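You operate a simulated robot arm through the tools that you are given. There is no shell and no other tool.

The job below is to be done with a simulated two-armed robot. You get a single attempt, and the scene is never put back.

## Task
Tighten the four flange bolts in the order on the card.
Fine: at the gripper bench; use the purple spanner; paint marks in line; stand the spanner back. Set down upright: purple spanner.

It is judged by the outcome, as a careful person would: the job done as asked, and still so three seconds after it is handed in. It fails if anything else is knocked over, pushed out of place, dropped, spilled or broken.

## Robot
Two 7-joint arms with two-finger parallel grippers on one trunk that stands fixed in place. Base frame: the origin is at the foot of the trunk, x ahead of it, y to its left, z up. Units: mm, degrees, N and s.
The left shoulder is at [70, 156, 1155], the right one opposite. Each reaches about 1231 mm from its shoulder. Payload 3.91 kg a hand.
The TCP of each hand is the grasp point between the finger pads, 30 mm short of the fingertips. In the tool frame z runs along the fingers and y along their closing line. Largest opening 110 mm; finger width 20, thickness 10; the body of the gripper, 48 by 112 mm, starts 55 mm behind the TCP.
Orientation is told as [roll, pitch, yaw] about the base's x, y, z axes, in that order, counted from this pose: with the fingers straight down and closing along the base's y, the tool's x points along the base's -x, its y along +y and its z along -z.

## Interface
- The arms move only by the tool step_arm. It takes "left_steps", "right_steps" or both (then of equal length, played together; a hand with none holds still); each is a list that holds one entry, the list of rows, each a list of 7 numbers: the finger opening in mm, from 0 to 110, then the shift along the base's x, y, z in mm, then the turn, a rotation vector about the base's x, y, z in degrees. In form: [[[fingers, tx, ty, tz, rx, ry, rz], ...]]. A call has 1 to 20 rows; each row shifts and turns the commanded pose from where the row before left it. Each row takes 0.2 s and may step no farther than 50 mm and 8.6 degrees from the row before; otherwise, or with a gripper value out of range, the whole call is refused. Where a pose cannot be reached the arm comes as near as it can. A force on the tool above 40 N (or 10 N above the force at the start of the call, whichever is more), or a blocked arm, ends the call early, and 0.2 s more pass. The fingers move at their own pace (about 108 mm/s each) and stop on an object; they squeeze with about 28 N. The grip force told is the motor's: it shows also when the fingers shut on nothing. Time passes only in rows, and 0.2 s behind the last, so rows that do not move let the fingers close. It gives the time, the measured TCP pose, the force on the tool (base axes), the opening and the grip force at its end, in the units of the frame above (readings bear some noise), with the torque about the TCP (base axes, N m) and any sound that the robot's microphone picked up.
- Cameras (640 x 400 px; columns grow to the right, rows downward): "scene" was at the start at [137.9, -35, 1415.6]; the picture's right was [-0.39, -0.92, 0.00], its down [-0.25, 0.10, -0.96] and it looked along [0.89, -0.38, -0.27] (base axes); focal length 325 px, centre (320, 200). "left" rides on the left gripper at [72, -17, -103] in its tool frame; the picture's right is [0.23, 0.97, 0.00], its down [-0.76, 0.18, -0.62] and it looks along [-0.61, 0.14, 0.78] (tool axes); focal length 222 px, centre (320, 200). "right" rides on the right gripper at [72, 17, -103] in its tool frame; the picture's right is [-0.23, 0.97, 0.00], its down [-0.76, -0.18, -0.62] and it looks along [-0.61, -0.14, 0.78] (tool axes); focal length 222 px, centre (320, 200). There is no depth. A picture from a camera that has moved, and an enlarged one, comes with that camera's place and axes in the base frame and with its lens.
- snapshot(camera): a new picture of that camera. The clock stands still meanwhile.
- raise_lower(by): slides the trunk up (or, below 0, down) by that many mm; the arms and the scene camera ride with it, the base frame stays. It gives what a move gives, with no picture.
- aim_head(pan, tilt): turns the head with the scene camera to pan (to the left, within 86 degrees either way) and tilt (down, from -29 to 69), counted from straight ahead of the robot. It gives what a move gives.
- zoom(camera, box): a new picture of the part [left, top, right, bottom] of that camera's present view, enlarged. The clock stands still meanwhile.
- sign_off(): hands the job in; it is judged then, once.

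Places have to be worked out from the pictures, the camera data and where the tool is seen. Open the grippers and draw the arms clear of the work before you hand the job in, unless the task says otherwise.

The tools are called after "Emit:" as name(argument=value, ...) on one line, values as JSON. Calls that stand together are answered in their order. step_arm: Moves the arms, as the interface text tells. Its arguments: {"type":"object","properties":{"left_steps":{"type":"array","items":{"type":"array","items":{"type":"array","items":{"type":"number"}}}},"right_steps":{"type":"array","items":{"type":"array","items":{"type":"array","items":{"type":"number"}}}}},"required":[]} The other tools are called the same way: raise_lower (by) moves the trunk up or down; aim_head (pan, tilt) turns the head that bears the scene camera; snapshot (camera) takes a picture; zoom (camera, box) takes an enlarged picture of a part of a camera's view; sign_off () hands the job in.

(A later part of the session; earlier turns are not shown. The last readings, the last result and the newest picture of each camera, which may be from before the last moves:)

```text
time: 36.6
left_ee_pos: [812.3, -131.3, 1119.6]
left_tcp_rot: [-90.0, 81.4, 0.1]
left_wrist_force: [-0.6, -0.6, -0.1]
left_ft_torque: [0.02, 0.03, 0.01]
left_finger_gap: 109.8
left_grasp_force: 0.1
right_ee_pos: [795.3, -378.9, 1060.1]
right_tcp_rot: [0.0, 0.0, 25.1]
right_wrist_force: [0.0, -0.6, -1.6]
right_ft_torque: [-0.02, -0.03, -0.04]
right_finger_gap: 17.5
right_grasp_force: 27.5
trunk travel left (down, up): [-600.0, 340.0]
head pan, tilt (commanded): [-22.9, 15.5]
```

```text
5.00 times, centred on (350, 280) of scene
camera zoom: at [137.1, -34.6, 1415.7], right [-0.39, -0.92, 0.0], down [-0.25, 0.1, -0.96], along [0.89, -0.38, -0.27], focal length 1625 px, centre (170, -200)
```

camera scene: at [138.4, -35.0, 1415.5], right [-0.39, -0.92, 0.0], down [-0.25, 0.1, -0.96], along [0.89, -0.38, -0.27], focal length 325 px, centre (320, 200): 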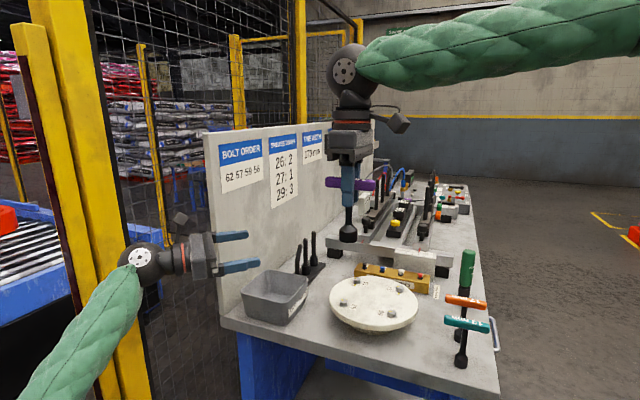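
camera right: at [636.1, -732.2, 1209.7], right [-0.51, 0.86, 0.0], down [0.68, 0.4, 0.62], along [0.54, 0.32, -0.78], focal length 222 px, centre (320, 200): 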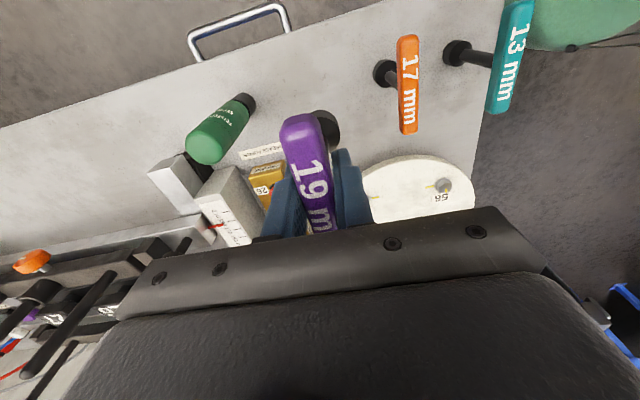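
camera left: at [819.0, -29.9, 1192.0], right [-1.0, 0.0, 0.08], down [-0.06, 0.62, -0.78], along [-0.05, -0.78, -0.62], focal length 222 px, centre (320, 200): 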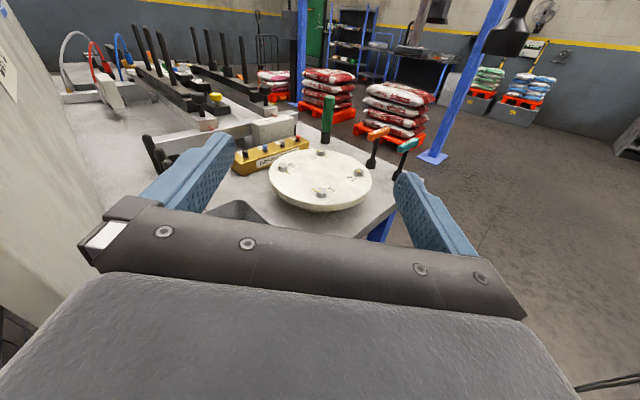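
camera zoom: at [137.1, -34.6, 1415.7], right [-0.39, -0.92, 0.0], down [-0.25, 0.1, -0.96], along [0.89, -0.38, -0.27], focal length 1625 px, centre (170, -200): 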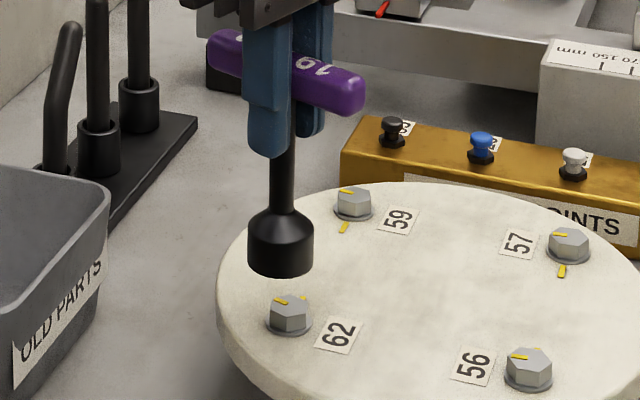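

The socket appears offset about 5 mm from the bolt axis, toward +y, and the handle sits about 10 mm above the TCP, so the spanner may be slightly tilted in the grip. I zoom in to measure the shaft's lean in both views.

Emit:
zoom(camera="left", box=[305, 110, 365, 200])

Emit:
zoom(camera="scene", box=[325, 235, 385, 315])

Emit:
snapshot(camera="right")

```text
4.44 times, centred on (335, 155) of left
camera zoom: at [817.6, -29.6, 1192.6], right [-1.0, 0.0, 0.08], down [-0.06, 0.62, -0.78], along [-0.05, -0.78, -0.62], focal length 987 px, centre (253, 400)
```

zoom: 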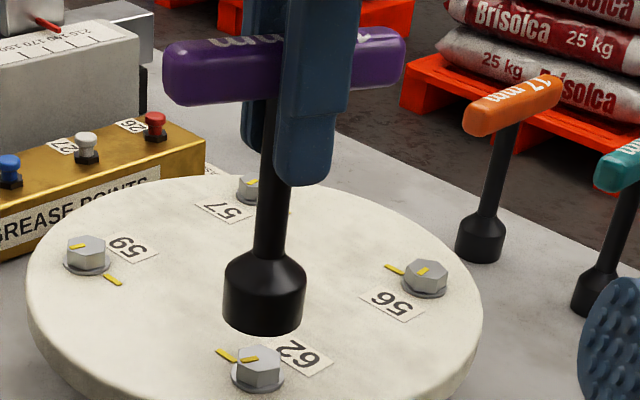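

```text
5.00 times, centred on (355, 275) of scene
camera zoom: at [137.1, -34.6, 1415.7], right [-0.39, -0.92, 0.0], down [-0.25, 0.1, -0.96], along [0.89, -0.38, -0.27], focal length 1625 px, centre (145, -175)
```

zoom: 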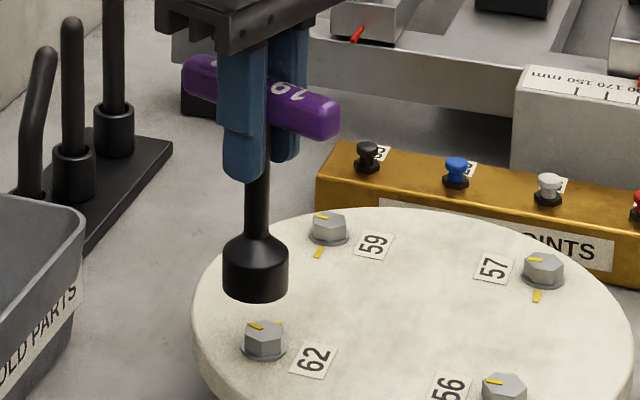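

```text
taken
camera right: at [721.7, -392.9, 1163.2], right [-0.21, 0.98, 0.0], down [0.76, 0.16, 0.62], along [0.61, 0.13, -0.78], focal length 222 px, centre (320, 200)
```

right: 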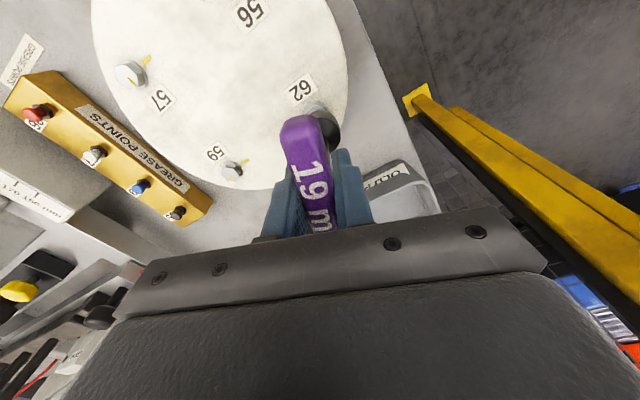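

Measured in the same cameras, the socket bottom centre is at (795.9, -373.9, 966.5) and the bolt top at (794.6, -379.2, 940), so I need about (-1.2, -5.3). To learn the socket's offset from the hand's turning axis, I also rotate -70° in the air here and look again.

Emit:
step_arm(right_steps=[[[0, -1.2, -5.3, 0, 0, 0, 0], [0, 0, 0, 0, 0, 0, -7.8], [0, 0, 0, 0, 0, 0, -7.8], [0, 0, 0, 0, 0, 0, -7.8], [0, 0, 0, 0, 0, 0, -7.8], [0, 0, 0, 0, 0, 0, -7.8], [0, 0, 0, 0, 0, 0, -7.8], [0, 0, 0, 0, 0, 0, -7.8], [0, 0, 0, 0, 0, 0, -7.8], [0, 0, 0, 0, 0, 0, -7.6], [0, 0, 0, 0, 0, 0, 0]]])

Emit:
zoom(camera="left", box=[305, 140, 361, 196])

Emit:
zoom(camera="scene", box=[325, 260, 381, 316])

```text
time: 39.0
left_ee_pos: [814.2, -132.9, 1118.1]
left_tcp_rot: [-89.8, 81.5, 0.3]
left_wrist_force: [1.0, -0.4, -0.6]
left_ft_torque: [0.0, 0.02, -0.03]
left_finger_gap: 110.0
left_grasp_force: 0.2
right_ee_pos: [793.9, -384.1, 1060.6]
right_tcp_rot: [0.0, 0.0, -45.0]
right_wrist_force: [0.3, -0.4, -2.4]
right_ft_torque: [0.03, -0.02, 0.0]
right_finger_gap: 17.7
right_grasp_force: 27.9
trunk travel left (down, up): [-600.0, 340.0]
head pan, tilt (commanded): [-22.9, 15.5]
```

```text
7.14 times, centred on (333, 168) of left
camera zoom: at [818.8, -30.0, 1191.7], right [-1.0, 0.0, 0.08], down [-0.06, 0.62, -0.78], along [-0.05, -0.78, -0.62], focal length 1587 px, centre (227, 429)
```

zoom: 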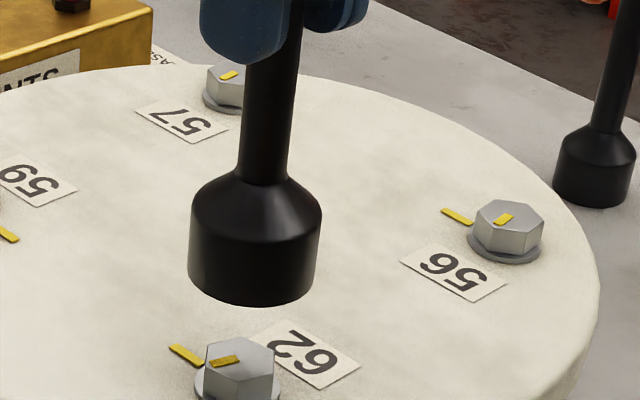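

```text
7.14 times, centred on (353, 288) of scene
camera zoom: at [138.4, -35.1, 1415.5], right [-0.39, -0.92, 0.0], down [-0.25, 0.1, -0.96], along [0.89, -0.38, -0.27], focal length 2322 px, centre (84, -429)
```

zoom: 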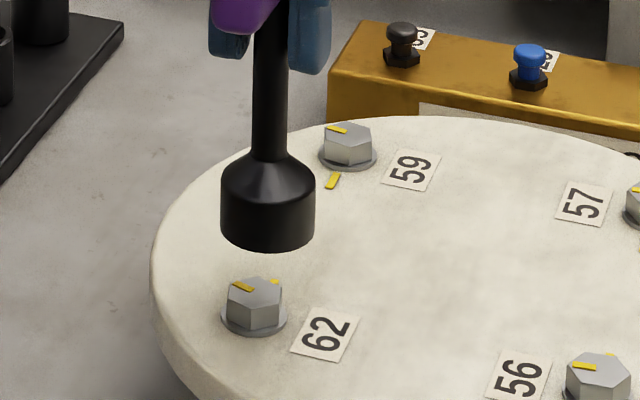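

Rotation shows the socket axis is 3.8 mm off the TCP axis, almost along the handle (o(ψ)=3.8∠(ψ-10°)), and the cameras' common bias cancels. I rotate back to 25° while keeping that relation, and lower to about 8 mm above the bolt head.

Emit:
step_arm(right_steps=[[[0, 0, 0, 0, 0, 0, 7.8], [0, 0, 0, 0, 0, 0, 7.8], [0, 0, 0, 0, 0, 0, 7.8], [0, 0, 0, 0, 0, 0, 7.8], [0, 0, 0, 0, 0, 0, 7.8], [0, 0, 0, 0, 0, 0, 7.8], [0, 0, 0, 0, 0, 0, 7.8], [0, 0, 0, 0, 0, 0, 7.8], [0, 0, 0, 0, 0, 0, 7.6], [0, 0, 0, -9, 0, 0, 0], [0, 0, 0, -9, 0, 0, 0], [0, 0, 0, 0, 0, 0, 0]]])

Emit:
zoom(camera="left", box=[300, 150, 348, 198])

Emit:
zoom(camera="scene", box=[325, 270, 373, 318])

```text
time: 41.6
left_ee_pos: [812.2, -131.6, 1117.6]
left_tcp_rot: [-89.8, 81.4, 0.3]
left_wrist_force: [0.4, -0.1, -0.7]
left_ft_torque: [0.03, -0.02, 0.0]
left_finger_gap: 110.0
left_grasp_force: 0.0
right_ee_pos: [792.0, -384.9, 1041.5]
right_tcp_rot: [0.0, 0.0, 25.1]
right_wrist_force: [-0.5, 0.6, -2.0]
right_ft_torque: [0.02, 0.0, -0.02]
right_finger_gap: 17.6
right_grasp_force: 27.5
trunk travel left (down, up): [-600.0, 340.0]
head pan, tilt (commanded): [-22.9, 15.5]
```

```text
8.33 times, centred on (324, 174) of left
camera zoom: at [818.6, -29.9, 1191.8], right [-1.0, 0.0, 0.08], down [-0.06, 0.62, -0.78], along [-0.05, -0.78, -0.62], focal length 1851 px, centre (287, 417)
```

zoom: 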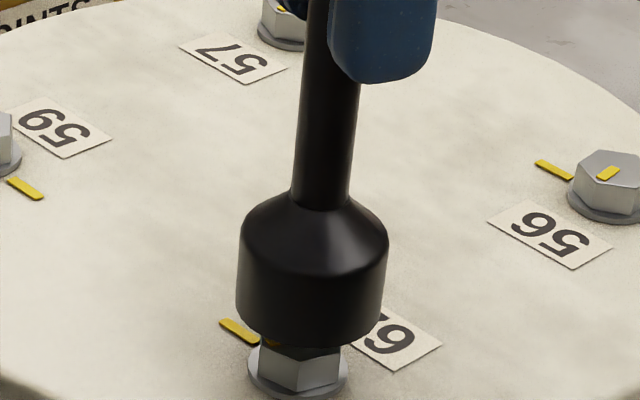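

```text
8.33 times, centred on (349, 294) of scene
camera zoom: at [138.2, -34.9, 1415.5], right [-0.39, -0.92, 0.0], down [-0.25, 0.1, -0.96], along [0.89, -0.38, -0.27], focal length 2709 px, centre (78, -583)
```

zoom: 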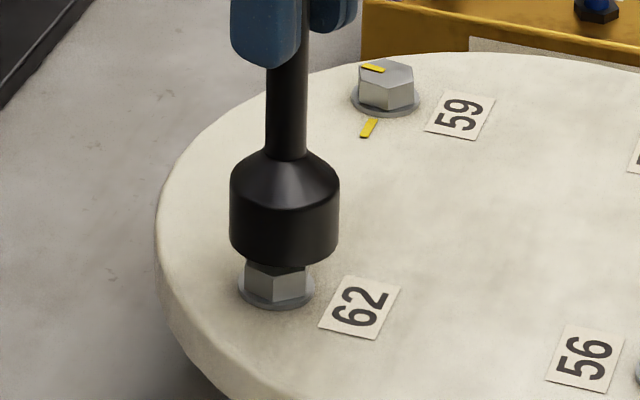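

By comparing socket and washer in both views, the socket still needs about (+1.5, +1.6) mm. I shift it and check again at the same height.

Emit:
step_arm(right_steps=[[[0, 1.5, 1.6, 0, 0, 0, 0], [0, 0, 0, 0, 0, 0, 0]]])

Emit:
zoom(camera="left", box=[306, 168, 338, 200])

Emit:
zoom(camera="scene", box=[330, 282, 362, 314])

```text
time: 42.2
left_ee_pos: [813.4, -133.0, 1119.3]
left_tcp_rot: [-89.8, 81.4, 0.3]
left_wrist_force: [-0.4, 0.3, -0.2]
left_ft_torque: [0.01, 0.01, 0.03]
left_finger_gap: 110.1
left_grasp_force: 0.1
right_ee_pos: [794.5, -383.2, 1042.7]
right_tcp_rot: [0.0, -0.1, 25.1]
right_wrist_force: [-0.9, 0.0, -1.9]
right_ft_torque: [0.01, 0.03, -0.01]
right_finger_gap: 17.7
right_grasp_force: 28.3
trunk travel left (down, up): [-600.0, 340.0]
head pan, tilt (commanded): [-22.9, 15.5]
```

```text
12.50 times, centred on (322, 184) of left
camera zoom: at [818.7, -30.1, 1191.7], right [-1.0, 0.0, 0.08], down [-0.06, 0.62, -0.78], along [-0.05, -0.78, -0.62], focal length 2776 px, centre (295, 400)
```

zoom: 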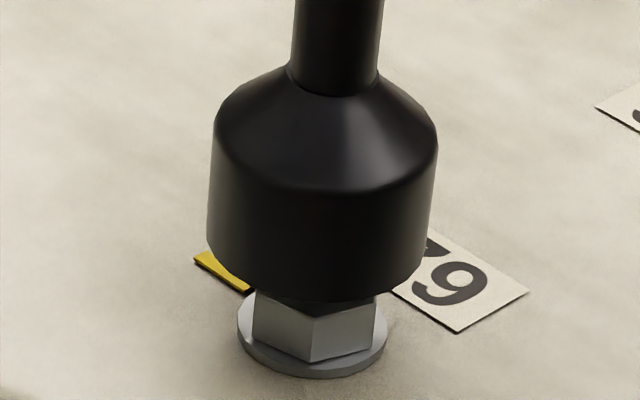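

```text
12.50 times, centred on (346, 298) of scene
camera zoom: at [138.3, -35.2, 1415.5], right [-0.39, -0.92, 0.0], down [-0.25, 0.1, -0.96], along [0.89, -0.38, -0.27], focal length 4064 px, centre (-5, -1025)
```

zoom: 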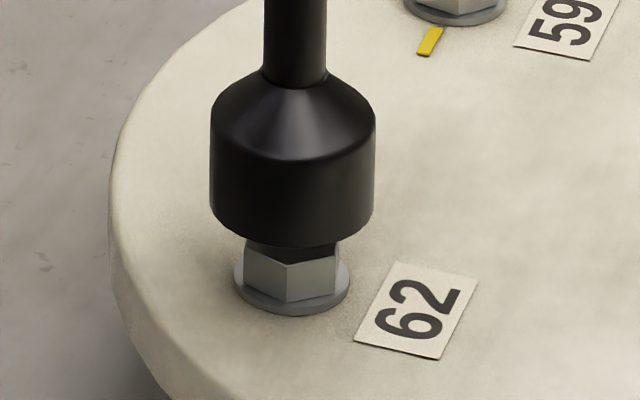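

Now the scene view is within 0.4 mm, and the left view asks for about -1.0 mm in x. I apply that and lower gently by about 8 mm in 1 mm rows.

Emit:
step_arm(right_steps=[[[0, -1.0, 0, 0, 0, 0, 0], [0, 0, 0, -1, 0, 0, 0], [0, 0, 0, -1, 0, 0, 0], [0, 0, 0, -1, 0, 0, 0], [0, 0, 0, -1, 0, 0, 0], [0, 0, 0, -1, 0, 0, 0], [0, 0, 0, -1, 0, 0, 0], [0, 0, 0, -1, 0, 0, 0], [0, 0, 0, -1, 0, 0, 0]]])

Emit:
zoom(camera="left", box=[306, 168, 338, 200])

Emit:
zoom(camera="scene", box=[330, 282, 362, 314])

```text
time: 44.2
left_ee_pos: [813.3, -133.7, 1117.9]
left_tcp_rot: [-89.9, 81.5, 0.2]
left_wrist_force: [-0.5, 0.0, 0.1]
left_ft_torque: [-0.04, 0.0, 0.02]
left_finger_gap: 109.9
left_grasp_force: 0.1
right_ee_pos: [793.6, -382.7, 1034.6]
right_tcp_rot: [0.0, 0.1, 25.1]
right_wrist_force: [0.3, 0.9, -1.4]
right_ft_torque: [0.01, 0.02, -0.04]
right_finger_gap: 17.4
right_grasp_force: 27.9
trunk travel left (down, up): [-600.0, 340.0]
head pan, tilt (commanded): [-22.9, 15.5]
```

```text
12.50 times, centred on (322, 184) of left
camera zoom: at [818.8, -30.0, 1191.7], right [-1.0, 0.0, 0.08], down [-0.06, 0.62, -0.78], along [-0.05, -0.78, -0.62], focal length 2776 px, centre (295, 400)
```

zoom: 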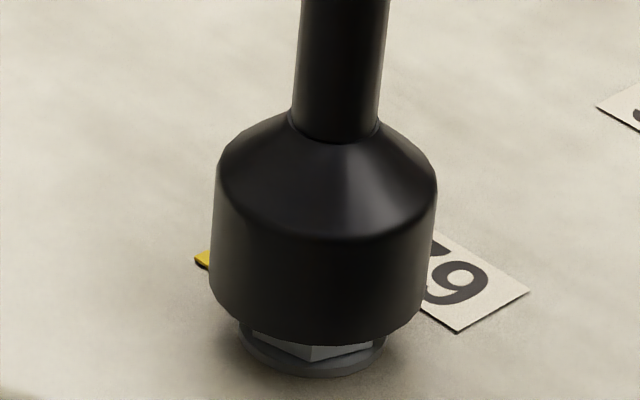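

```text
12.50 times, centred on (346, 298) of scene
camera zoom: at [138.5, -35.0, 1415.5], right [-0.39, -0.92, 0.0], down [-0.25, 0.1, -0.96], along [0.89, -0.38, -0.27], focal length 4064 px, centre (-5, -1025)
```

zoom: 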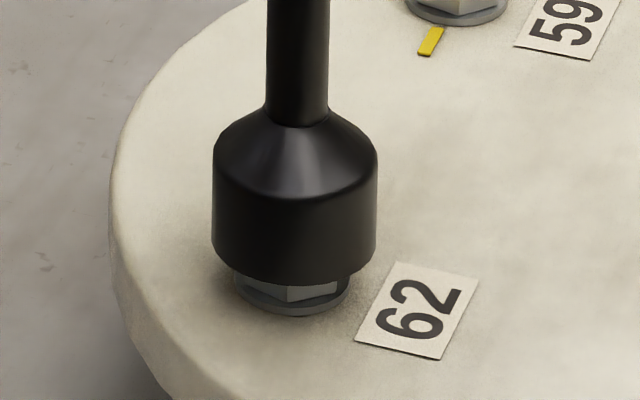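

The socket is centred over the head within about 0.3 mm and no contact force shows yet. I keep lowering in 1 mm rows, watching the force.

Emit:
step_arm(right_steps=[[[0, 0, 0, -1, 0, 0, 0], [0, 0, 0, -1, 0, 0, 0], [0, 0, 0, -1, 0, 0, 0], [0, 0, 0, -1, 0, 0, 0], [0, 0, 0, 0, 0, 0, 0]]])

Emit:
zoom(camera="scene", box=[330, 282, 362, 314])

```text
time: 45.4
left_ee_pos: [815.0, -132.5, 1118.6]
left_tcp_rot: [-89.8, 81.4, 0.2]
left_wrist_force: [-0.6, -0.3, 0.0]
left_ft_torque: [0.0, 0.02, 0.01]
left_finger_gap: 109.9
left_grasp_force: 0.0
right_ee_pos: [794.3, -383.5, 1030.1]
right_tcp_rot: [0.0, 0.0, 25.0]
right_wrist_force: [0.4, -0.5, -2.5]
right_ft_torque: [-0.02, 0.0, 0.01]
right_finger_gap: 17.4
right_grasp_force: 27.9
trunk travel left (down, up): [-600.0, 340.0]
head pan, tilt (commanded): [-22.9, 15.5]
```

```text
12.50 times, centred on (346, 298) of scene
camera zoom: at [138.4, -35.0, 1415.5], right [-0.39, -0.92, 0.0], down [-0.25, 0.1, -0.96], along [0.89, -0.38, -0.27], focal length 4064 px, centre (-5, -1025)
```

zoom: 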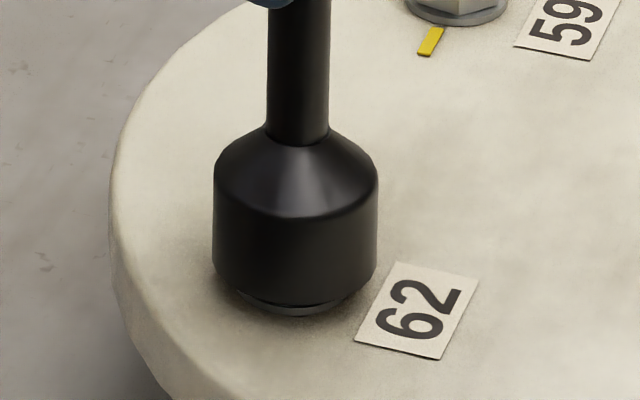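

The socket is slipping over the head without resistance. I lower another few millimetres until it rests.

Emit:
step_arm(right_steps=[[[0, 0, 0, -1, 0, 0, 0], [0, 0, 0, -1, 0, 0, 0], [0, 0, 0, -1, 0, 0, 0], [0, 0, 0, -1, 0, 0, 0], [0, 0, 0, 0, 0, 0, 0]]])

Emit:
zoom(camera="scene", box=[330, 282, 362, 314])

Emit:
zoom(camera="left", box=[306, 168, 338, 200])

```text
time: 46.6
left_ee_pos: [812.5, -132.6, 1118.4]
left_tcp_rot: [-89.9, 81.5, 0.2]
left_wrist_force: [-0.2, -1.0, -0.2]
left_ft_torque: [0.02, 0.01, 0.01]
left_finger_gap: 110.1
left_grasp_force: 0.0
right_ee_pos: [793.9, -383.0, 1025.4]
right_tcp_rot: [0.0, 0.0, 25.0]
right_wrist_force: [0.2, 0.5, -1.4]
right_ft_torque: [-0.04, 0.0, 0.01]
right_finger_gap: 17.2
right_grasp_force: 28.1
trunk travel left (down, up): [-600.0, 340.0]
head pan, tilt (commanded): [-22.9, 15.5]
```

```text
12.50 times, centred on (346, 298) of scene
camera zoom: at [138.4, -35.0, 1415.5], right [-0.39, -0.92, 0.0], down [-0.25, 0.1, -0.96], along [0.89, -0.38, -0.27], focal length 4064 px, centre (-5, -1025)
```

zoom: 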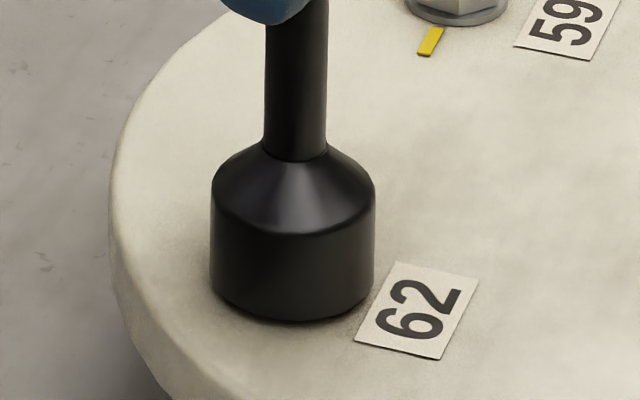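

```text
12.50 times, centred on (322, 184) of left
camera zoom: at [818.7, -30.0, 1191.7], right [-1.0, 0.0, 0.08], down [-0.06, 0.62, -0.78], along [-0.05, -0.78, -0.62], focal length 2776 px, centre (295, 400)
```

zoom: 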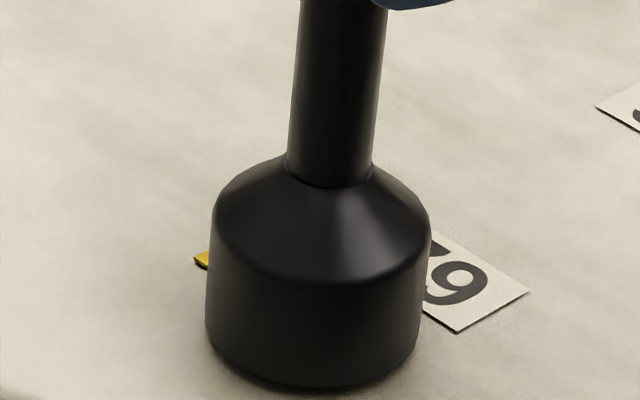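

The socket has swallowed the head. I lower 2 mm more to feel whether it is fully seated.

Emit:
step_arm(right_steps=[[[0, 0, 0, -0.7, 0, 0, 0], [0, 0, 0, -0.7, 0, 0, 0], [0, 0, 0, -0.6, 0, 0, 0], [0, 0, 0, 0, 0, 0, 0]]])

```text
time: 47.6
left_ee_pos: [813.4, -133.3, 1118.8]
left_tcp_rot: [-89.8, 81.5, 0.2]
left_wrist_force: [0.4, -0.9, -0.4]
left_ft_torque: [-0.01, 0.02, 0.0]
left_finger_gap: 110.0
left_grasp_force: 0.1
right_ee_pos: [794.1, -383.1, 1024.1]
right_tcp_rot: [0.0, -0.1, 25.0]
right_wrist_force: [-0.1, 0.4, -1.9]
right_ft_torque: [0.01, 0.01, -0.02]
right_finger_gap: 17.3
right_grasp_force: 28.3
trunk travel left (down, up): [-600.0, 340.0]
head pan, tilt (commanded): [-22.9, 15.5]
```

No contact force yet, with the socket fully over the head. I turn clockwise about the socket's axis in small rows (three of 7.8° first) and watch the torque.

Emit:
step_arm(right_steps=[[[0, -0.14, 0.27, 0, 0, 0, -7.78], [0, -0.1, 0.29, 0, 0, 0, -7.78], [0, -0.06, 0.3, 0, 0, 0, -7.78], [0, 0, 0, 0, 0, 0, 0]]])

```text
time: 48.6
left_ee_pos: [813.3, -132.9, 1117.8]
left_tcp_rot: [-89.7, 81.5, 0.4]
left_wrist_force: [-0.8, -0.8, 0.8]
left_ft_torque: [0.0, 0.0, 0.01]
left_finger_gap: 110.3
left_grasp_force: 0.2
right_ee_pos: [793.7, -381.8, 1024.4]
right_tcp_rot: [0.0, 0.0, 1.6]
right_wrist_force: [0.3, 0.1, -2.9]
right_ft_torque: [-0.01, -0.01, 0.0]
right_finger_gap: 17.5
right_grasp_force: 27.9
trunk travel left (down, up): [-600.0, 340.0]
head pan, tilt (commanded): [-22.9, 15.5]
```

No torque appears, so I doubt it has engaged; I lower a bit more until contact is felt.

Emit:
step_arm(right_steps=[[[0, 0, 0, -0.7, 0, 0, 0], [0, 0, 0, -0.7, 0, 0, 0], [0, 0, 0, -0.6, 0, 0, 0], [0, 0, 0, 0, 0, 0, 0]]])

Emit:
zoom(camera="left", box=[306, 168, 338, 200])

Emit:
zoom(camera="scene", box=[330, 282, 362, 314])

```text
time: 49.6
left_ee_pos: [813.4, -131.4, 1118.1]
left_tcp_rot: [-90.0, 81.4, 0.0]
left_wrist_force: [0.3, -0.5, 0.0]
left_ft_torque: [0.01, -0.01, -0.01]
left_finger_gap: 109.7
left_grasp_force: 0.1
right_ee_pos: [793.6, -381.5, 1022.6]
right_tcp_rot: [0.0, 0.0, 1.7]
right_wrist_force: [3.1, -1.8, 10.7]
right_ft_torque: [-0.04, -0.09, -0.02]
right_finger_gap: 17.4
right_grasp_force: 28.2
trunk travel left (down, up): [-600.0, 340.0]
head pan, tilt (commanded): [-22.9, 15.5]
```

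```text
12.50 times, centred on (322, 184) of left
camera zoom: at [818.0, -29.5, 1192.4], right [-1.0, 0.0, 0.08], down [-0.06, 0.62, -0.78], along [-0.05, -0.78, -0.62], focal length 2776 px, centre (295, 400)
```

zoom: 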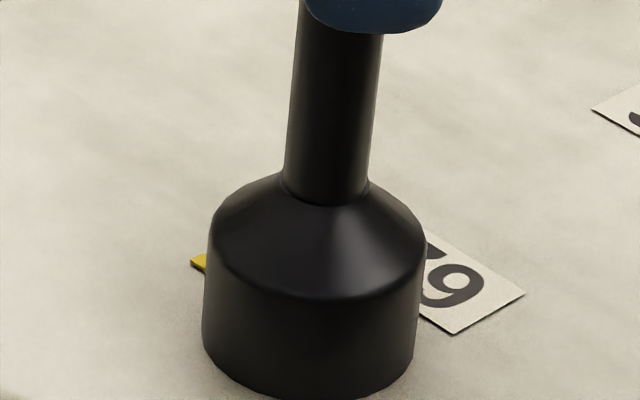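

```text
12.50 times, centred on (346, 298) of scene
camera zoom: at [137.5, -34.5, 1415.8], right [-0.39, -0.92, 0.0], down [-0.25, 0.1, -0.96], along [0.89, -0.38, -0.27], focal length 4064 px, centre (-5, -1025)
```

zoom: 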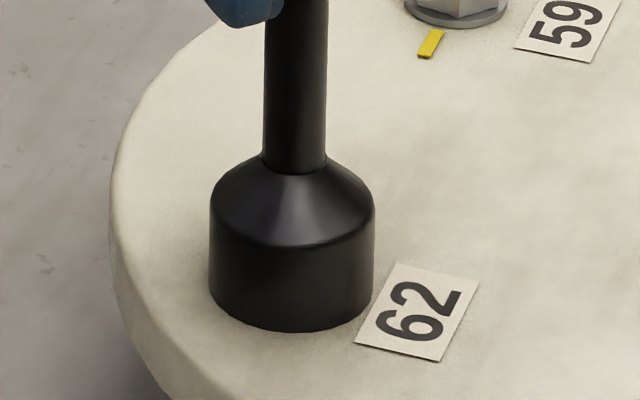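

Contact at last: about 12 N down, socket seated on the flange face (TCP z 1022). I ease up half a millimetre and turn clockwise again, watching the torque.

Emit:
step_arm(right_steps=[[[0, 0, 0, 0.3, 0, 0, 0], [0, -0.02, 0.31, 0, 0, 0, -7.78], [0, 0.02, 0.31, 0, 0, 0, -7.78], [0, 0, 0, 0, 0, 0, 0]]])

```text
time: 50.6
left_ee_pos: [812.4, -132.4, 1119.5]
left_tcp_rot: [-90.0, 81.3, 0.0]
left_wrist_force: [0.2, 0.2, -0.2]
left_ft_torque: [0.01, -0.03, 0.0]
left_finger_gap: 110.0
left_grasp_force: 0.0
right_ee_pos: [791.2, -380.2, 1022.1]
right_tcp_rot: [0.1, 0.0, -14.0]
right_wrist_force: [-3.5, 0.6, 15.0]
right_ft_torque: [0.05, 0.08, 0.1]
right_finger_gap: 17.7
right_grasp_force: 27.9
trunk travel left (down, up): [-600.0, 340.0]
head pan, tilt (commanded): [-22.9, 15.5]
```

The torque is +0.1 N·m, possibly only friction. I lift 20 mm to see whether the head mark has moved.

Emit:
step_arm(right_steps=[[[0, 0, 0, 5, 0, 0, 0], [0, 0, 0, 10, 0, 0, 0], [0, 0, 0, 10, 0, 0, 0], [0, 0, 0, 0, 0, 0, 0]]])

Emit:
zoom(camera="left", box=[300, 155, 348, 203])

Emit:
zoom(camera="scene", box=[325, 270, 373, 318])

```text
time: 51.6
left_ee_pos: [812.8, -133.3, 1118.3]
left_tcp_rot: [-89.7, 81.5, 0.1]
left_wrist_force: [0.1, -0.3, -0.2]
left_ft_torque: [-0.01, -0.03, 0.0]
left_finger_gap: 110.3
left_grasp_force: 0.2
right_ee_pos: [792.3, -381.3, 1046.1]
right_tcp_rot: [0.1, 0.1, -13.9]
right_wrist_force: [0.4, 0.4, -2.4]
right_ft_torque: [-0.01, -0.02, -0.01]
right_finger_gap: 17.7
right_grasp_force: 28.2
trunk travel left (down, up): [-600.0, 340.0]
head pan, tilt (commanded): [-22.9, 15.5]
```

```text
8.33 times, centred on (324, 179) of left
camera zoom: at [818.7, -29.9, 1191.7], right [-1.0, 0.0, 0.08], down [-0.06, 0.62, -0.78], along [-0.05, -0.78, -0.62], focal length 1851 px, centre (287, 375)
```

zoom: 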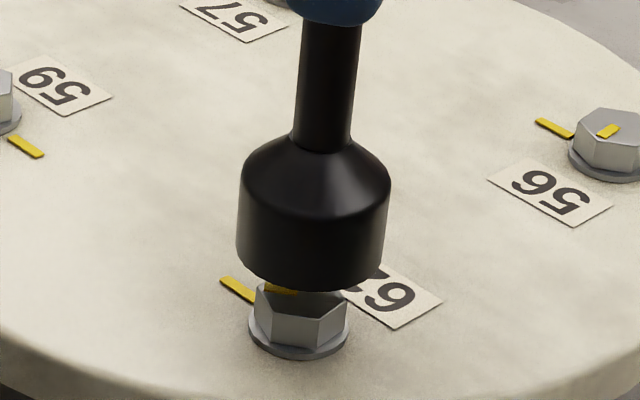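

```text
8.33 times, centred on (349, 294) of scene
camera zoom: at [138.4, -34.9, 1415.5], right [-0.39, -0.92, 0.0], down [-0.25, 0.1, -0.96], along [0.89, -0.38, -0.27], focal length 2709 px, centre (78, -583)
```

zoom: 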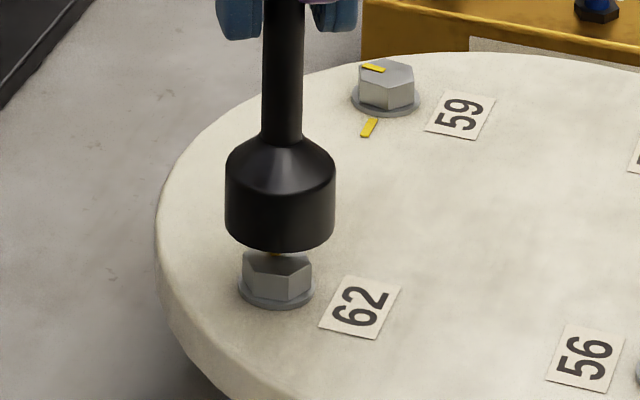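

The head has turned with the socket. I lift a little more to read the mark angle exactly.

Emit:
step_arm(right_steps=[[[0, 0, 0, 15, 0, 0, 0], [0, 0, 0, 15, 0, 0, 0], [0, 0, 0, 0, 0, 0, 0]]])

Emit:
zoom(camera="left", box=[305, 180, 337, 200])

Emit:
zoom(camera="scene", box=[330, 292, 362, 312])

```text
time: 52.4
left_ee_pos: [814.0, -133.4, 1119.4]
left_tcp_rot: [-89.8, 81.5, 0.3]
left_wrist_force: [0.3, 1.1, 0.2]
left_ft_torque: [0.03, -0.01, 0.01]
left_finger_gap: 109.9
left_grasp_force: 0.1
right_ee_pos: [794.3, -381.9, 1077.4]
right_tcp_rot: [0.1, 0.2, -13.8]
right_wrist_force: [0.3, -0.8, -0.5]
right_ft_torque: [0.03, 0.01, 0.03]
right_finger_gap: 17.3
right_grasp_force: 27.8
trunk travel left (down, up): [-600.0, 340.0]
head pan, tilt (commanded): [-22.9, 15.5]
```

```text
16.00 times, centred on (321, 190) of left
camera zoom: at [819.0, -30.0, 1191.5], right [-1.0, 0.0, 0.08], down [-0.06, 0.62, -0.78], along [-0.05, -0.78, -0.62], focal length 3554 px, centre (304, 360)
```

zoom: 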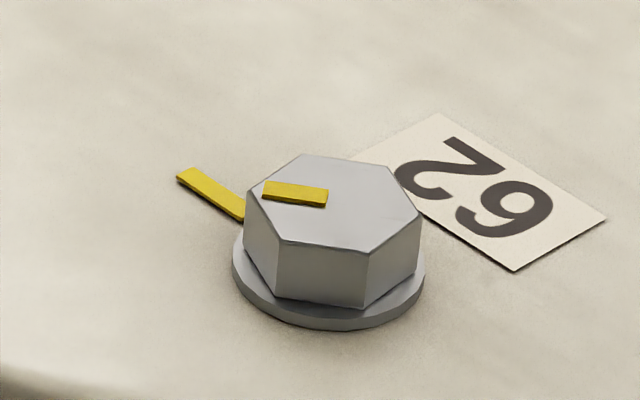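

```text
16.00 times, centred on (346, 302) of scene
camera zoom: at [138.7, -35.1, 1415.4], right [-0.39, -0.92, 0.0], down [-0.25, 0.1, -0.96], along [0.89, -0.38, -0.27], focal length 5201 px, centre (-96, -1432)
```

zoom: 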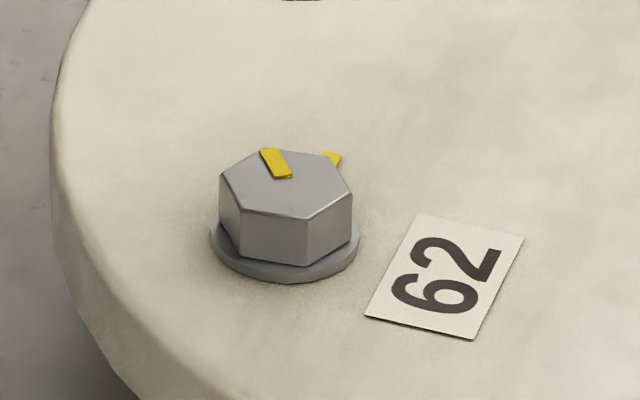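

The head mark moved from 25° to about -5° (30° for 39° of handle, so roughly 9° of play), and the flange mark is at -45°. I re-seat the socket with the handle near -6° and then turn on to -54°.

Emit:
step_arm(right_steps=[[[0, -0.02, -0.3, -15, 0, 0, 7.9], [0, 0, 0, -15, 0, 0, 0], [0, 0, 0, -5, 0, 0, 0], [0, 0, 0, -3, 0, 0, 0], [0, 0, 0, -3, 0, 0, 0], [0, 0, 0, -3, 0, 0, 0], [0, 0, 0, -3, 0, 0, 0], [0, 0, 0, -2, 0, 0, 0], [0, 0, 0, -2, 0, 0, 0], [0, 0, 0, -1.5, 0, 0, 0], [0, 0, 0, -1, 0, 0, 0], [0, 0, 0, -0.8, 0, 0, 0], [0, 0, 0, 0, 0, 0, 0]]])

Emit:
zoom(camera="scene", box=[330, 282, 362, 314])

Emit:
zoom(camera="left", box=[306, 168, 338, 200])

```text
time: 55.2
left_ee_pos: [812.7, -133.1, 1118.0]
left_tcp_rot: [-89.8, 81.4, 0.2]
left_wrist_force: [-1.2, -0.3, -0.4]
left_ft_torque: [-0.03, -0.01, 0.04]
left_finger_gap: 110.1
left_grasp_force: 0.0
right_ee_pos: [793.2, -383.5, 1022.8]
right_tcp_rot: [0.0, -0.1, -6.1]
right_wrist_force: [1.4, -2.1, 2.2]
right_ft_torque: [-0.05, -0.15, -0.01]
right_finger_gap: 17.5
right_grasp_force: 28.2
trunk travel left (down, up): [-600.0, 340.0]
head pan, tilt (commanded): [-22.9, 15.5]
```

```text
12.50 times, centred on (346, 298) of scene
camera zoom: at [138.0, -34.9, 1415.6], right [-0.39, -0.92, 0.0], down [-0.25, 0.1, -0.96], along [0.89, -0.38, -0.27], focal length 4064 px, centre (-5, -1025)
```

zoom: 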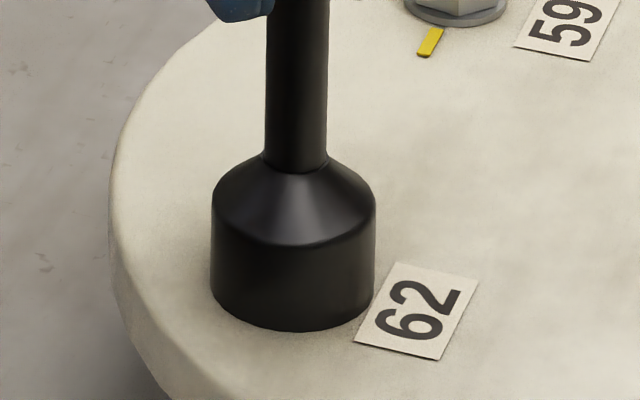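

```text
12.50 times, centred on (322, 184) of left
camera zoom: at [818.5, -29.9, 1192.0], right [-1.0, 0.0, 0.08], down [-0.06, 0.62, -0.78], along [-0.05, -0.78, -0.62], focal length 2776 px, centre (295, 400)
```

zoom: 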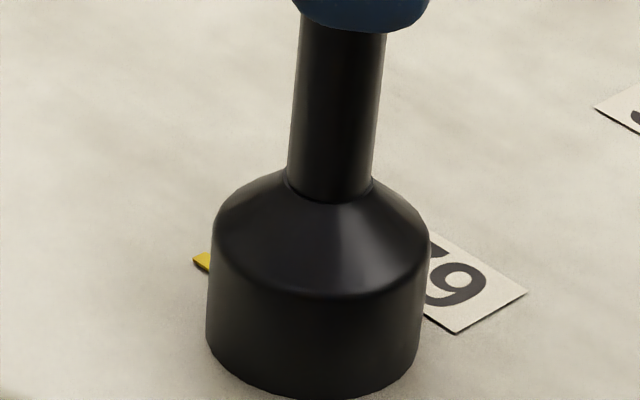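

Seated with a light touch of about 4 N. Now I turn clockwise 48°, to handle -54°, about the socket axis.

Emit:
step_arm(right_steps=[[[0, 0.02, 0.32, 0, 0, 0, -8], [0, 0.06, 0.31, 0, 0, 0, -8], [0, 0.1, 0.3, 0, 0, 0, -8], [0, 0.15, 0.28, 0, 0, 0, -8], [0, 0.18, 0.26, 0, 0, 0, -8], [0, 0.22, 0.23, 0, 0, 0, -8], [0, 0, 0, 0, 0, 0, 0]]])

```text
time: 56.8
left_ee_pos: [813.4, -132.1, 1119.1]
left_tcp_rot: [-89.9, 81.4, 0.1]
left_wrist_force: [-0.6, 0.2, 0.3]
left_ft_torque: [0.01, 0.01, 0.0]
left_finger_gap: 110.1
left_grasp_force: 0.2
right_ee_pos: [794.1, -380.2, 1023.2]
right_tcp_rot: [0.0, 0.0, -54.0]
right_wrist_force: [-1.3, 1.1, 3.8]
right_ft_torque: [0.07, 0.03, 0.56]
right_finger_gap: 17.4
right_grasp_force: 27.9
trunk travel left (down, up): [-600.0, 340.0]
head pan, tilt (commanded): [-22.9, 15.5]
```

The torque rose to 0.56 N·m, so the bolt is being driven. I back the handle off 9° within the play, lift, and read the marks.

Emit:
step_arm(right_steps=[[[0, -0.2, -0.26, 0, 0, 0, 7], [0, 0, 0, 3, 0, 0, 0], [0, 0, 0, 8, 0, 0, 0], [0, 0, 0, 15, 0, 0, 0], [0, 0, 0, 15, 0, 0, 0], [0, 0, 0, 15, 0, 0, 0], [0, 0, 0, 0, 0, 0, 0]]])

Emit:
zoom(camera="left", box=[305, 180, 337, 200])

Emit:
zoom(camera="scene", box=[330, 292, 362, 312])

```text
time: 58.4
left_ee_pos: [814.0, -133.9, 1118.4]
left_tcp_rot: [-89.8, 81.5, 0.3]
left_wrist_force: [0.1, -0.5, 0.2]
left_ft_torque: [0.01, -0.01, 0.02]
left_finger_gap: 109.9
left_grasp_force: 0.0
right_ee_pos: [794.4, -379.6, 1078.5]
right_tcp_rot: [0.0, 0.2, -47.0]
right_wrist_force: [1.0, -0.7, -2.3]
right_ft_torque: [-0.01, 0.01, -0.01]
right_finger_gap: 17.5
right_grasp_force: 27.7
trunk travel left (down, up): [-600.0, 340.0]
head pan, tilt (commanded): [-22.9, 15.5]
```

```text
16.00 times, centred on (321, 190) of left
camera zoom: at [819.0, -30.0, 1191.5], right [-1.0, 0.0, 0.08], down [-0.06, 0.62, -0.78], along [-0.05, -0.78, -0.62], focal length 3554 px, centre (304, 360)
```

zoom: 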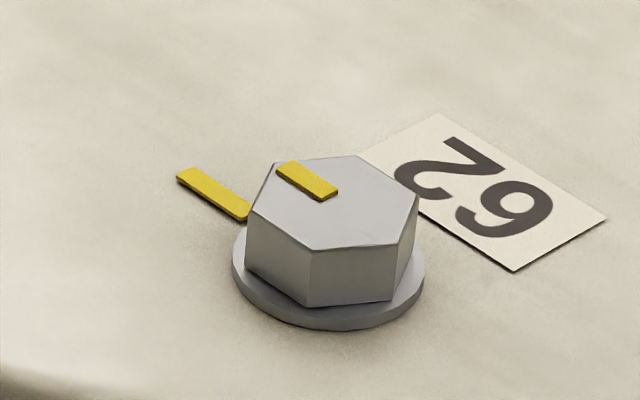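

```text
16.00 times, centred on (346, 302) of scene
camera zoom: at [138.7, -35.1, 1415.5], right [-0.39, -0.92, 0.0], down [-0.25, 0.1, -0.96], along [0.89, -0.38, -0.27], focal length 5201 px, centre (-96, -1432)
```

zoom: 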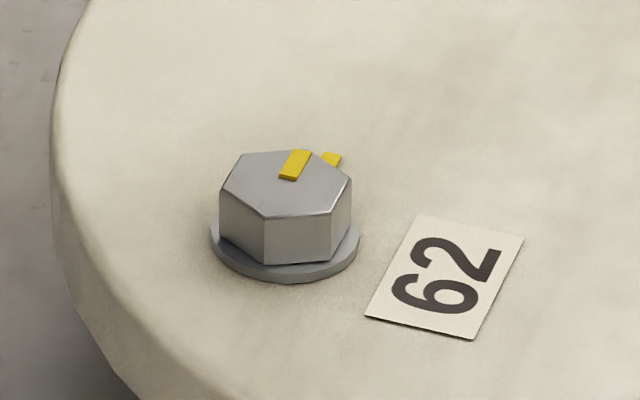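

The head mark on 62 is now at about -44.7° against the flange mark at -45.5°, so 62 is in line. I rise, move over the flange middle, and measure the other bolts in both cameras.

Emit:
step_arm(right_steps=[[[0, 0, 0, 20, 0, 0, 0], [0, 0, 0, 22, 0, 0, 0], [0, 1, -30, 0, 0, 0, 0], [0, 1, -30, 0, 0, 0, 0], [0, 1, -30, 0, 0, 0, 0], [0, 0, 0, 0, 0, 0, 0]]])

Emit:
zoom(camera="left", box=[304, 144, 336, 164])

Emit:
zoom(camera="scene", box=[385, 278, 417, 298])

Emit:
zoom(camera="left", box=[266, 157, 298, 177])

Emit:
zoom(camera="scene", box=[342, 270, 374, 290])

Emit:
zoom(camera="left", box=[342, 162, 374, 182])

Emit:
zoom(camera="scene", box=[376, 302, 408, 322])

Emit:
zoom(camera="scene", box=[330, 292, 362, 312])

Emit:
zoom(camera="left", box=[305, 180, 337, 200])

```text
time: 59.8
left_ee_pos: [814.4, -132.2, 1118.6]
left_tcp_rot: [-90.0, 81.5, 0.0]
left_wrist_force: [0.3, 0.1, -0.4]
left_ft_torque: [-0.02, 0.01, -0.05]
left_finger_gap: 110.1
left_grasp_force: 0.2
right_ee_pos: [797.7, -469.4, 1121.1]
right_tcp_rot: [0.0, 0.1, -46.9]
right_wrist_force: [-0.3, -0.4, -2.2]
right_ft_torque: [0.0, 0.02, -0.03]
right_finger_gap: 17.7
right_grasp_force: 27.5
trunk travel left (down, up): [-600.0, 340.0]
head pan, tilt (commanded): [-22.9, 15.5]
```

```text
16.00 times, centred on (320, 154) of left
camera zoom: at [818.9, -29.2, 1191.6], right [-1.0, 0.0, 0.08], down [-0.06, 0.62, -0.78], along [-0.05, -0.78, -0.62], focal length 3554 px, centre (320, 936)
```

zoom: 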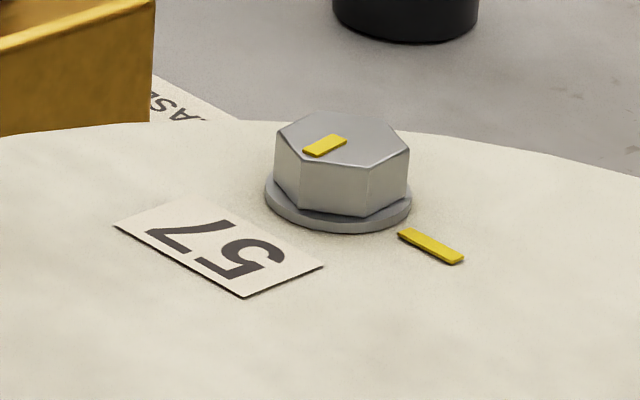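

```text
16.00 times, centred on (401, 288) of scene
camera zoom: at [138.5, -34.2, 1415.5], right [-0.39, -0.92, 0.0], down [-0.25, 0.1, -0.96], along [0.89, -0.38, -0.27], focal length 5201 px, centre (-976, -1208)
```

zoom: 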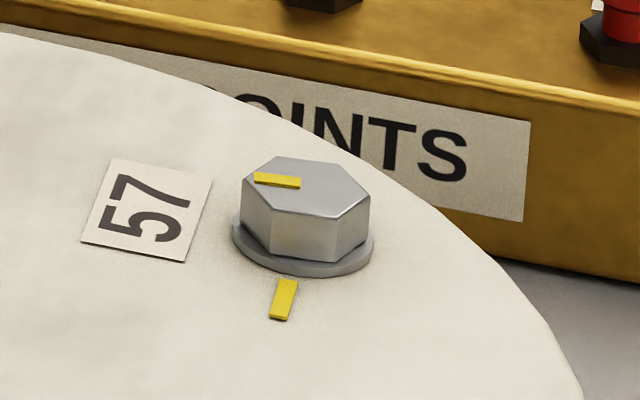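

```text
16.00 times, centred on (282, 167) of left
camera zoom: at [818.9, -29.2, 1191.6], right [-1.0, 0.0, 0.08], down [-0.06, 0.62, -0.78], along [-0.05, -0.78, -0.62], focal length 3554 px, centre (928, 728)
```

zoom: 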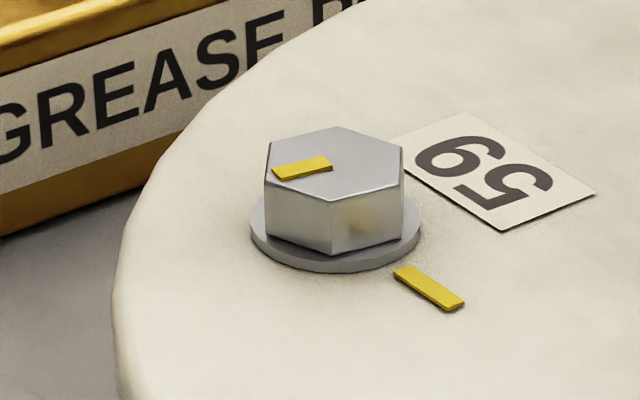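

```text
16.00 times, centred on (358, 280) of scene
camera zoom: at [138.5, -34.2, 1415.5], right [-0.39, -0.92, 0.0], down [-0.25, 0.1, -0.96], along [0.89, -0.38, -0.27], focal length 5201 px, centre (-288, -1080)
```

zoom: 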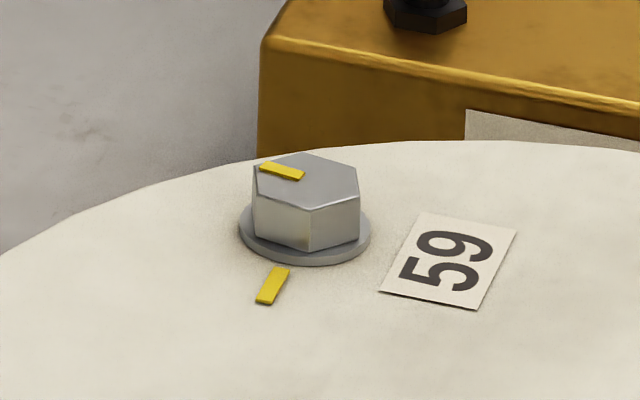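

```text
16.00 times, centred on (358, 172) of left
camera zoom: at [818.9, -29.2, 1191.6], right [-1.0, 0.0, 0.08], down [-0.06, 0.62, -0.78], along [-0.05, -0.78, -0.62], focal length 3554 px, centre (-288, 648)
```

zoom: 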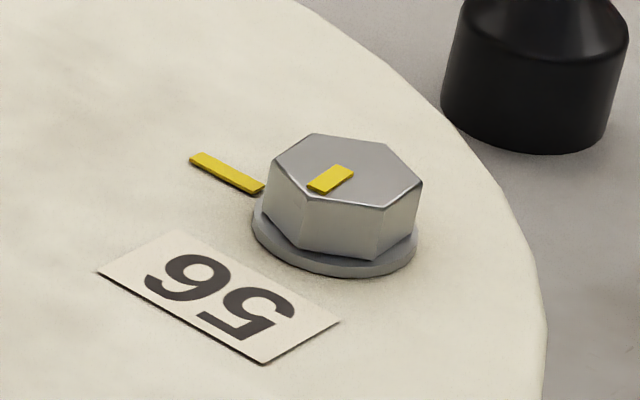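

```text
16.00 times, centred on (392, 312) of scene
camera zoom: at [138.5, -34.2, 1415.5], right [-0.39, -0.92, 0.0], down [-0.25, 0.1, -0.96], along [0.89, -0.38, -0.27], focal length 5201 px, centre (-832, -1592)
```

zoom: 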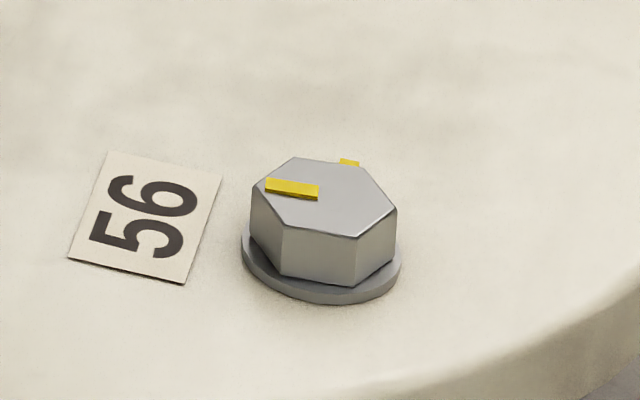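

```text
16.00 times, centred on (346, 302) of scene
camera zoom: at [138.5, -34.2, 1415.5], right [-0.39, -0.92, 0.0], down [-0.25, 0.1, -0.96], along [0.89, -0.38, -0.27], focal length 5201 px, centre (-96, -1432)
```

zoom: 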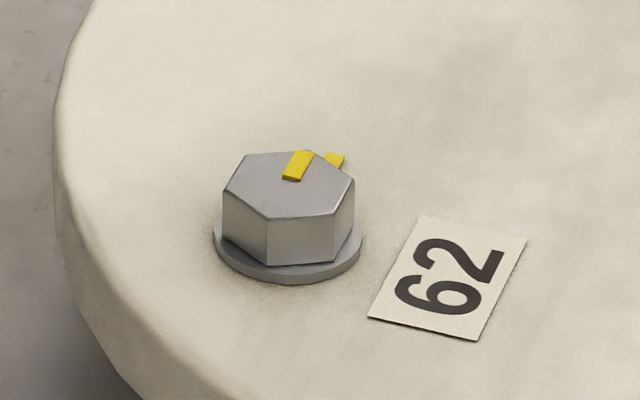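

```text
16.00 times, centred on (321, 190) of left
camera zoom: at [818.9, -29.2, 1191.6], right [-1.0, 0.0, 0.08], down [-0.06, 0.62, -0.78], along [-0.05, -0.78, -0.62], focal length 3554 px, centre (304, 360)
```

zoom: 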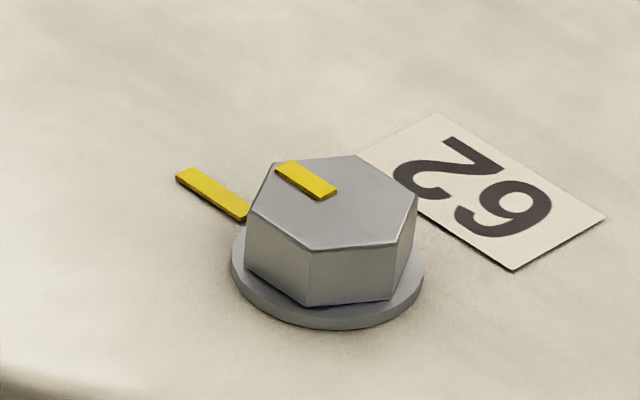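

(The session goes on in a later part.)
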